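You operate a simulated robot arm through the tools that you are given. There is no shell and no other tool. Be economical: measure what you need, move in short steps, check, and stop when the job is done.

Carry out the task below with a simulated robot arm. There is one attempt and no reset: what you move stays moved.

TASK
Put one of the yellow twigs from the blue mat in the purple bowl.
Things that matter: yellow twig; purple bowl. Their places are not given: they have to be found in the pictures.

It is judged by the outcome, as a careful person would: the job done as asked, and still so three seconds after it is handed in. It fails if anything else is knocked over, pushed out of place, dropped, spilled or broken.

THE ROBOT
A 7-joint arm with a two-finger parallel gripper, fixed in place. Base frame: the origin is at the foot of the arm, x ahead of it, y to its left, z up; the work surface is at about z = 860. Lengths are in mm, angles in rad, forces in N, time in s.
With the tool pointing down near the work surface it reaches from about 300 to 700 mm from the base axis. Its first joint turns from -1.152 to 1.152 rad. Payload 1.57 kg.
Tool frame: the origin (TCP) lies between the finger pads and is the grasp point; the fingertips stand 30 mm ahead of it; z points along the fingers, y is the line along which they close. The gripper opens to 110 mm. The fingers are 24 mm wide and 12 mm thick; the gripper's body (48 by 112 mm) begins 78 mm behind the TCP.
Orientation is told as [roll, pitch, yaw] about the base's x, y, z axes, in that order, counted from this pose: with the fingers straight down and closing along the base's y, the tool's x points along the base's -x, its y along +y and its z along -z.

THE INTERFACE
- The arm moves only by the tool play_rows. Its argument "series" is one flat list of numbers, 7 for each row, row after row: the shift along the tool's x, y, z in units of 50 mm (1.0 is 50 mm), then the turn, a rotation vector about the tool's x, y, z in units of 4 degrees (1.0 is 4 degrees), then the gripper command, from -1 (fully open) to 1 (shut), values between in proportion. In form: [tx, ty, tz, ax, ay, az, grip, tx, ty, tz, ax, ay, az, grip, ...]. A call has 1 to 12 rows; each row shifts and turns the commanded pose from where the row before left it, along the tool's axes as they then stand. A call with a number of a shift or a turn outside -1 to 1 is refused whole. A row lasts 0.2 s, in which the tool goes at most 50 mm and 0.15 rad; a call with a longer step from one row to the next is refused whole, and so is a gripper value outside its range. A pose out of reach is approached as far as the arm can. The call stops where the force on the tool passes 40 N (or 10 N more than at its start, if that is more) or the arm is blocked; 0.2 s more then pass. The fingers move at their own pace (about 108 mm/s each) and stop on an object; they squeeze with about 43 N. The grip force told is the motor's: it shows also when the fingers shut on nothing. Time passes only in rows, and 0.2 s behind the last, so rows that do not move let the fingers close. It gives the time, the measured TCP pose, the force on the tool (base axes), the opening and the grip force at its end, in the units of the frame above (readings bear some noise).
- Cameras (640 x 400 px; columns grow to the right, rows downward): "scene" is fixed at [161.8, -402.3, 1384.3]; the picture's right is [0.73, -0.68, 0.00], its down [-0.50, -0.54, -0.67] and it looks along [0.46, 0.49, -0.74] (base axes); focal length 283 px, centre (320, 200). "wrist" rides on the gripper at [-36, 0, -80] in the tool frame; the picture's right is [0.00, -1.00, 0.00], its down [0.97, 0.00, -0.24] and it looks along [0.24, 0.00, 0.97] (tool axes); focal length 218 px, centre (320, 200).
- snapshot(camera): a new picture of that camera. No time passes.
- measure_at(camera, pixels): for up to 12 pixels [column, row] of the newest picture of that camera ("zoom" is the newest enlarged one), the place [x, y, z] in the base frame of the surface seen there, good to about 2 mm. No time passes.
- zoom(camera, box): a new picture of the part [left, top, right, bottom] of that camera's present view, enlarged. No time passes.
- job_done(): hands the job in; it is judged then, once.

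Work in short steps. Measure before you move; look again where a grasp or a placing could have gone wrong, and mend it. You have 60 turns and 20 pictures in all, the two below and enlarged ones among them. Open the gripper and draw the arm clear of the work before you hand the job in, unless the task says otherwise; then end with one line.

The tools are called after "Emit:" as name(argument=value, ...) on one line, values as JSON. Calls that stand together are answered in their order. play_rows: Moves the arm, as the interface text tells. Its arguments: {"type":"object","properties":{"series":{"type":"array","items":{"type":"number"}}},"required":["series"]} The other tools are called the same way: snapshot (camera) takes a picture; measure_at (camera, pixels) gives the place of the surface under pixels of a picture; zoom (camera, box) takes an enlarged picture of a part of a camera's view; job_done () hands the job in.

At the start:

```text
time: 0.0
tcp_pos: [403.6, -94.1, 1137.3]
tool_rot: [0.001, 0.002, -0.001]
ft_force: [-0.5, -0.5, 0.4]
opening: 109.9
grip_force: 0.1
```

scene: 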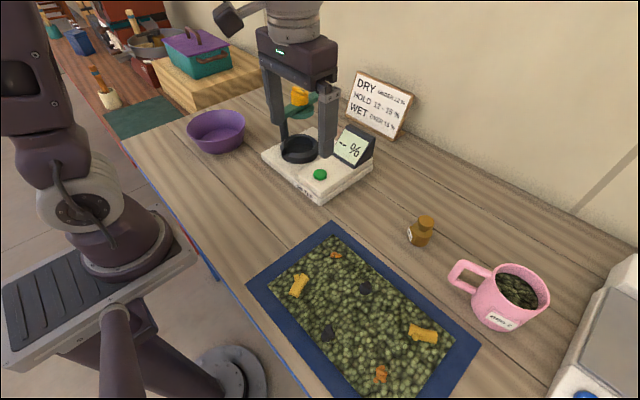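
wrist: 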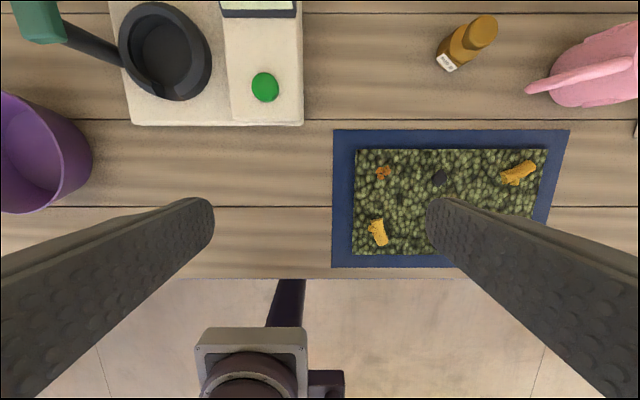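

I see two yellow twigs on the mat, at scene (299,285) and (422,333), and the purple bowl at (216,130). I'll zoom in on the near twig and measure.

Emit:
zoom(camera="scene", box=[260, 240, 380, 315])

Emit:
measure_at(camera="scene", pixels=[[299, 285], [303, 277], [294, 293], [310, 290], [285, 283], [422, 333], [216, 143], [188, 125], [244, 125], [216, 112], [216, 152], [334, 225]])

Emit:
measure_at(camera="wrist", pixels=[[378, 232], [374, 221], [383, 244], [365, 235], [395, 230], [518, 173], [345, 232], [30, 160], [90, 155], [45, 210]])

```text
5.33 times, centred on (320, 278) of scene
```

zoom: 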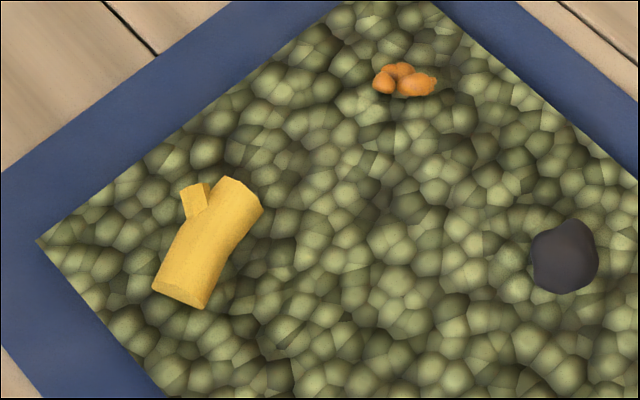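

```text
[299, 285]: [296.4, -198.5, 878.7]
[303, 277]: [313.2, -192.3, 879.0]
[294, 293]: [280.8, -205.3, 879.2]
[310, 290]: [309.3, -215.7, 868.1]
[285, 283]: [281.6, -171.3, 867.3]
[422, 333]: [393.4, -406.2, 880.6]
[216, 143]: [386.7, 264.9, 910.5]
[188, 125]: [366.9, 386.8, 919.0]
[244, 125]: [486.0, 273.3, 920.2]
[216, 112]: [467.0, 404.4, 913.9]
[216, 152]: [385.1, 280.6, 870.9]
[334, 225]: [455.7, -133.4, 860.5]
```

```text
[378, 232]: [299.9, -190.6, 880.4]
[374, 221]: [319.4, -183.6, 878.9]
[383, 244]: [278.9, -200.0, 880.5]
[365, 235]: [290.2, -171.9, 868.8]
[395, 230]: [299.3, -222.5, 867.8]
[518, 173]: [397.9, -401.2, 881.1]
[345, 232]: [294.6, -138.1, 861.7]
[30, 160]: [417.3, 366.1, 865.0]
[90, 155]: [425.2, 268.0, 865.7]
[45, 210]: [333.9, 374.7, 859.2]
```

The near twig is centred at about (297,-196), top z 879, with its axis about 22° from base x. I'll measure its ends more exactly while moving above it, with the gripper half open and yawed 22°.

Emit:
measure_at(camera="zoom", pixels=[[208, 243], [178, 292], [242, 188], [195, 195], [186, 235], [235, 250], [150, 240], [260, 280]])

Emit:
play_rows(series=[0.54, -0.515, 0, 0, 0, 0, 0, 0.54, -0.515, 0, 0, 0, 0, 0, 0.54, -0.515, 0, 0, 0, 0, 0, 0.54, -0.515, 0, 0, 0, 0, 0, 0, 0, 0.5, 0, 0, -0.917, 0, 0, 0, 0.5, 0, 0, -0.917, 0, 0, 0, 0.5, 0, 0, -0.917, 0, 0, 0, 0.5, 0, 0, -0.917, 0, 0, 0, 0.5, 0, 0, -0.917, 0, 0, 0, 0.5, 0, 0, -0.917, 0])

Emit:
snapshot(camera="wrist")

```text
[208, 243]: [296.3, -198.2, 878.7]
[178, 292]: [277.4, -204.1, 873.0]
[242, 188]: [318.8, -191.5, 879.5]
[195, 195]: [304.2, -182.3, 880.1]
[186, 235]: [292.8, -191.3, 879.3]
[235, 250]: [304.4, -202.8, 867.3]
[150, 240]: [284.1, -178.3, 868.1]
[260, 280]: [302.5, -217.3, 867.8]
```

```text
time: 2.2
tcp_pos: [295.4, -198.0, 987.9]
tool_rot: [0.001, 0.0, 0.386]
ft_force: [0.9, 1.1, -0.1]
opening: 55.2
grip_force: 0.1
```

```text
16 pictures are left
```

wrist: 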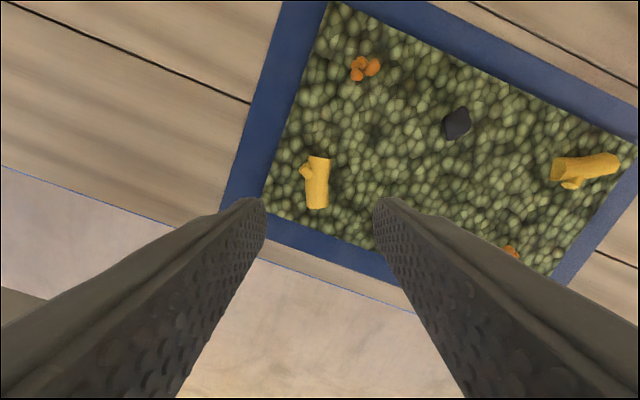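

The twig at (317,182) is lined up between the fingers. I'll check its position from this view before going down.

Emit:
measure_at(camera="wrist", pixels=[[317, 190], [318, 160], [316, 206], [309, 190], [325, 190], [304, 172]])

```text
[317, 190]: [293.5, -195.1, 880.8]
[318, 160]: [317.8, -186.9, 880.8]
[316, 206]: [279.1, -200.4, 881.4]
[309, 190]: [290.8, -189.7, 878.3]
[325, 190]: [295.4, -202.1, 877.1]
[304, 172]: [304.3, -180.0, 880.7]
```

Next I shift 3 mm sideways and 3 mm toward the near end, so the fingers miss the stub. Then I descend to put the fingertips at about z 869, just over the pellets.

Emit:
play_rows(series=[0.06, 0.06, 0.4, 0, 0, 0, 0, 0, 0, 0.5, 0, 0, 0, 0, 0, 0, 0.4, 0, 0, 0, 0, 0, 0, 0.3, 0, 0, 0, 0, 0, 0, 0.16, 0, 0, 0, 0, 0, 0, 0, 0, 0, 0, 0])

Emit:
snapshot(camera="wrist")

```text
time: 3.6
tcp_pos: [292.3, -196.4, 899.0]
tool_rot: [0.0, 0.001, 0.383]
ft_force: [0.1, -0.3, -0.8]
opening: 55.0
grip_force: 0.2
```

```text
15 pictures are left
```

wrist: 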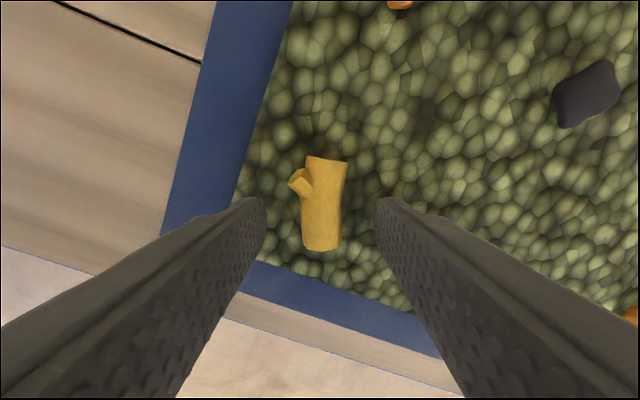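

The fingers straddle the twig with no contact. I'll go 1.5 mm lower and close.

Emit:
play_rows(series=[0, 0, 0.03, 0, 0, 0, 0.3, 0, 0, 0, 0, 0, 0, 0.6, 0, 0, 0, 0, 0, 0, 1, 0, 0, 0, 0, 0, 0, 1, 0, 0, 0, 0, 0, 0, 1])

```text
time: 4.8
tcp_pos: [291.6, -195.6, 897.4]
tool_rot: [0.002, 0.0, 0.383]
ft_force: [0.0, 0.0, 0.1]
opening: 19.9
grip_force: 33.4
```

The opening stopped at 19.9 mm, so something is held. I'll lift straight up and look.

Emit:
play_rows(series=[0, 0, -0.2, 0, 0, 0, 1, 0, 0, -0.4, 0, 0, 0, 1, 0, 0, -0.7, 0, 0, 0, 1, 0, 0, -0.8, 0, 0, 0, 1, 0, 0, -0.8, 0, 0, 0, 1])

Emit:
snapshot(camera="wrist")

Emit:
snapshot(camera="scene")

```text
time: 6.0
tcp_pos: [292.4, -193.9, 1042.5]
tool_rot: [-0.001, 0.001, 0.384]
ft_force: [0.2, 0.4, 1.2]
opening: 20.0
grip_force: 34.1
```

```text
14 pictures are left
```

wrist: 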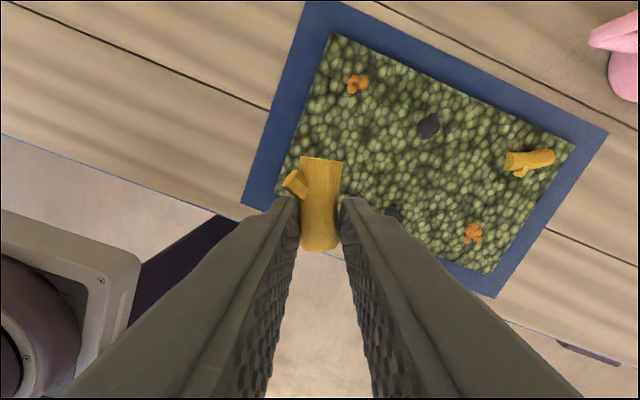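

```text
13 pictures are left
```

scene: 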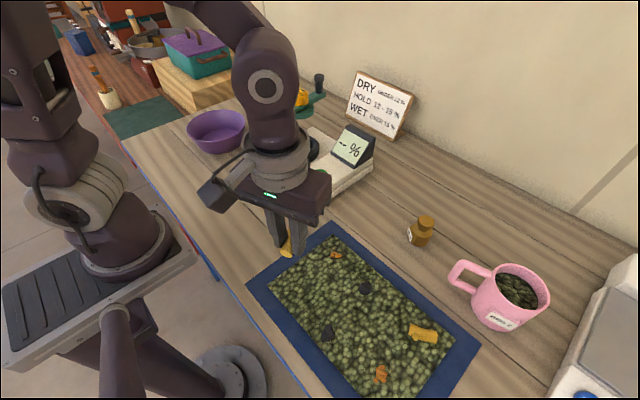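

The twig is held. Next I measure the meter's extent and the bowl to plan a clear path.

Emit:
measure_at(camera="scene", pixels=[[188, 122], [200, 114], [230, 112], [243, 122], [225, 143], [200, 137], [215, 118], [243, 130], [312, 106], [302, 97], [319, 80], [330, 188]])

Emit:
zoom(camera="scene", box=[176, 90, 272, 150])

```text
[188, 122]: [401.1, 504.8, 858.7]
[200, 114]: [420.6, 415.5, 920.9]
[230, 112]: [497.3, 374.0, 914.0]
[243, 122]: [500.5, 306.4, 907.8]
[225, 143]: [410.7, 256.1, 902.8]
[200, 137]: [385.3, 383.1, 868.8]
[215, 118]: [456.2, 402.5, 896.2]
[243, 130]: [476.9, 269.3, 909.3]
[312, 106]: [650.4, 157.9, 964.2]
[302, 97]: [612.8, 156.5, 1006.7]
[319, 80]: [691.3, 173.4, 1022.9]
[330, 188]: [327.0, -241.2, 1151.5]
```

```text
6.67 times, centred on (224, 120) of scene
```

zoom: 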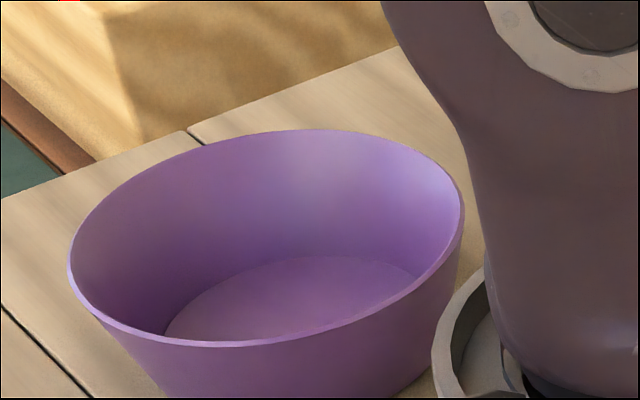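

Emit:
measure_at(camera="zoom", pixels=[[72, 265], [150, 340], [250, 343], [350, 315], [430, 265], [459, 205], [420, 158], [310, 131], [200, 150], [110, 200], [290, 290], [470, 340]])

```text
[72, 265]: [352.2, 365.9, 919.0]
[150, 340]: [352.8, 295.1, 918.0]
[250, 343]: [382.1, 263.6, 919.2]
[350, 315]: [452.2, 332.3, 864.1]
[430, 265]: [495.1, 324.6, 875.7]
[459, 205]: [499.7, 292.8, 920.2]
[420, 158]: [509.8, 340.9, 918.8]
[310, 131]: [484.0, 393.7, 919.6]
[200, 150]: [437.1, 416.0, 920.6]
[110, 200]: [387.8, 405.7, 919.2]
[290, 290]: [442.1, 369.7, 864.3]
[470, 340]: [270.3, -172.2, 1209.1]
```

The bowl rim is centred at about (429,330), with radius about 82, rim z 920 and floor z 864. I'll raise the arm and travel at a small radius, clear of the meter.

Emit:
play_rows(series=[0, 0, -0.5, 0, 0, 0, 1, 0, 0, -0.5, 0, 0, 0, 1, -0.368, 0.644, 0, 0, 0, 0, 1, -0.368, 0.644, 0, 0, 0, 0, 1, -0.368, 0.644, 0, 0, 0, 0, 1, -0.368, 0.644, 0, 0, 0, 0, 1, -0.368, 0.644, 0, 0, 0, 0, 1, -0.368, 0.644, 0, 0, 0, 0, 1, -0.368, 0.644, 0, 0, 0, 0, 1, -0.368, 0.644, 0, 0, 0, 0, 1])

Emit:
play_rows(series=[-0.503, 0.505, 0, 0, 0, 0, 1, -0.503, 0.505, 0, 0, 0, 0, 1, -0.503, 0.505, 0, 0, 0, 0, 1, -0.503, 0.505, 0, 0, 0, 0, 1, -0.503, 0.505, 0, 0, 0, 0, 1, -0.503, 0.505, 0, 0, 0, 0, 1, -0.503, 0.505, 0, 0, 0, 0, 1, 0, 0, 0, 0, 0, 0, 1])

Emit:
snapshot(camera="wrist")

Emit:
snapshot(camera="scene")

```text
time: 8.2
tcp_pos: [332.1, 98.4, 1093.4]
tool_rot: [-0.001, 0.0, 0.383]
ft_force: [-0.3, -0.3, -0.8]
opening: 20.3
grip_force: 33.3
```

```text
time: 10.0
tcp_pos: [427.6, 327.0, 1094.1]
tool_rot: [0.0, 0.0, 0.385]
ft_force: [0.5, 0.0, -0.1]
opening: 20.3
grip_force: 34.1
```

```text
11 pictures are left
```

wrist: 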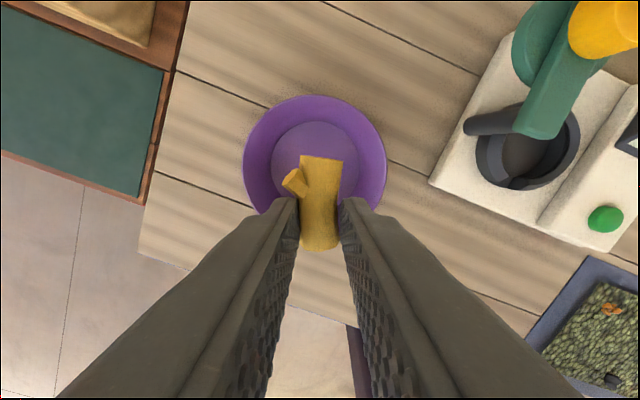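

```text
10 pictures are left
```

scene: 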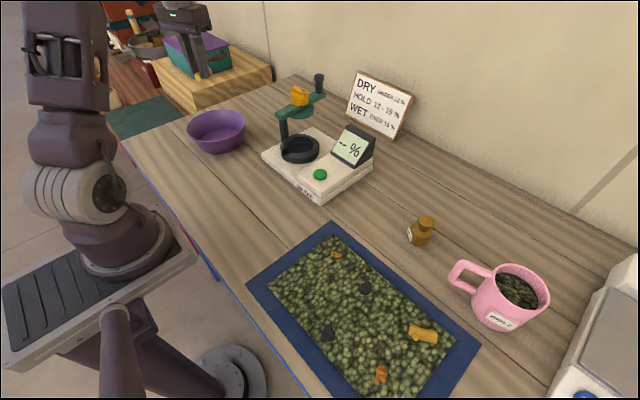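

The gripper is centred over the bowl. I'll descend until the twig is just above the bowl floor.

Emit:
play_rows(series=[0, 0, 0.7, 0, 0, 0, 1, 0, 0, 0.7, 0, 0, 0, 1, 0, 0, 0.7, 0, 0, 0, 1, 0, 0, 0.6, 0, 0, 0, 1, 0, 0, 0.4, 0, 0, 0, 1, 0, 0, 0.3, 0, 0, 0, 1, 0, 0, 0.2, 0, 0, 0, 1, 0, 0, 0, 0, 0, 0, 1])

Emit:
snapshot(camera="scene")

```text
time: 11.8
tcp_pos: [429.0, 327.1, 913.0]
tool_rot: [-0.002, 0.0, 0.383]
ft_force: [0.1, -0.1, -0.1]
opening: 20.1
grip_force: 34.2
```

```text
9 pictures are left
```

scene: 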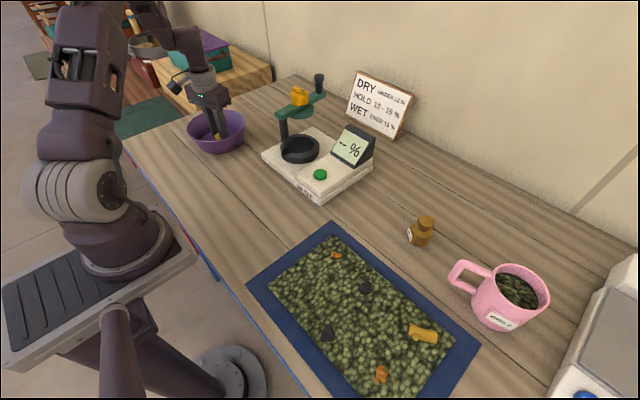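

The twig is inside the bowl with no contact. I'll open gently to about 47 mm and rise straight up.

Emit:
play_rows(series=[0, 0, 0.05, 0, 0, 0, 1, 0, 0, 0, 0, 0, 0, 0.5, 0, 0, 0, 0, 0, 0, 0.2, 0, 0, 0, 0, 0, 0, 0.15, 0, 0, -0.3, 0, 0, 0, 0.15, 0, 0, -0.6, 0, 0, 0, 0.15, 0, 0, -0.8, 0, 0, 0, 0.15, 0, 0, -0.8, 0, 0, 0, 0.15, 0, 0, -0.8, 0, 0, 0, 0.15, 0, 0, -0.5, 0, 0, 0, 0.15])

Emit:
snapshot(camera="wrist")

Emit:
snapshot(camera="scene")

```text
time: 14.0
tcp_pos: [430.2, 328.6, 1099.9]
tool_rot: [0.0, 0.0, 0.385]
ft_force: [-0.5, 0.2, -0.3]
opening: 46.9
grip_force: 0.0
```

```text
8 pictures are left
```

wrist: 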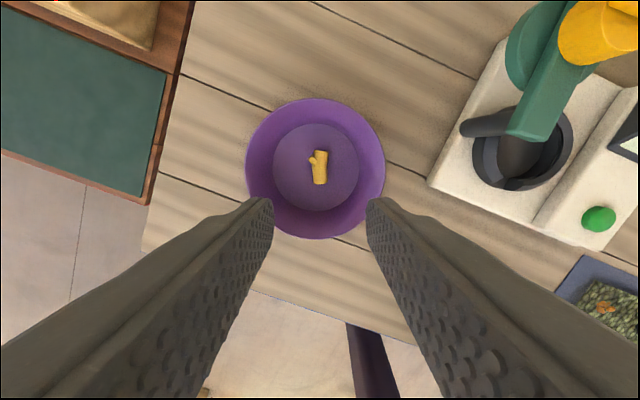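

```text
7 pictures are left
```

scene: 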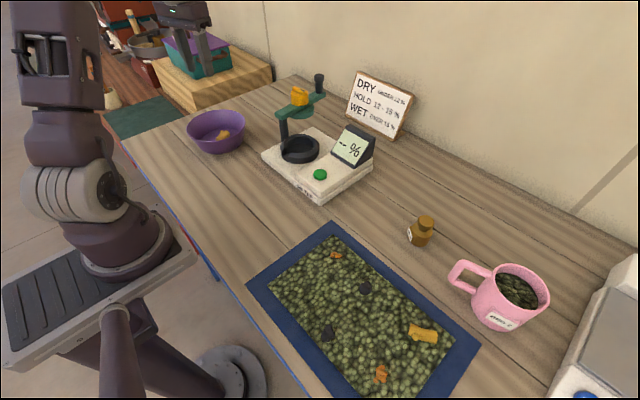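

The twig lies in the bowl at wrist (319,168), and nothing else has moved. I'll open the gripper fully, draw back and hand in.

Emit:
play_rows(series=[0, 0, -0.3, 0, 0, 0, -1, 0.6, -0.5, 0, 0, 0, 0, -1, 0.6, -0.5, 0, 0, 0, 0, -1, 0.6, -0.5, 0, 0, 0, 0, -1, 0, 0, 0, 0, 0, 0, -1])

Emit:
job_done()

```text
time: 15.2
tcp_pos: [374.4, 223.3, 1114.9]
tool_rot: [0.001, 0.0, 0.385]
ft_force: [0.2, 0.3, 0.2]
opening: 110.0
grip_force: 0.2
```

```text
The job is handed in.
```

One yellow twig from the blue mat is now in the purple bowl, and the last pictures showed nothing else disturbed.
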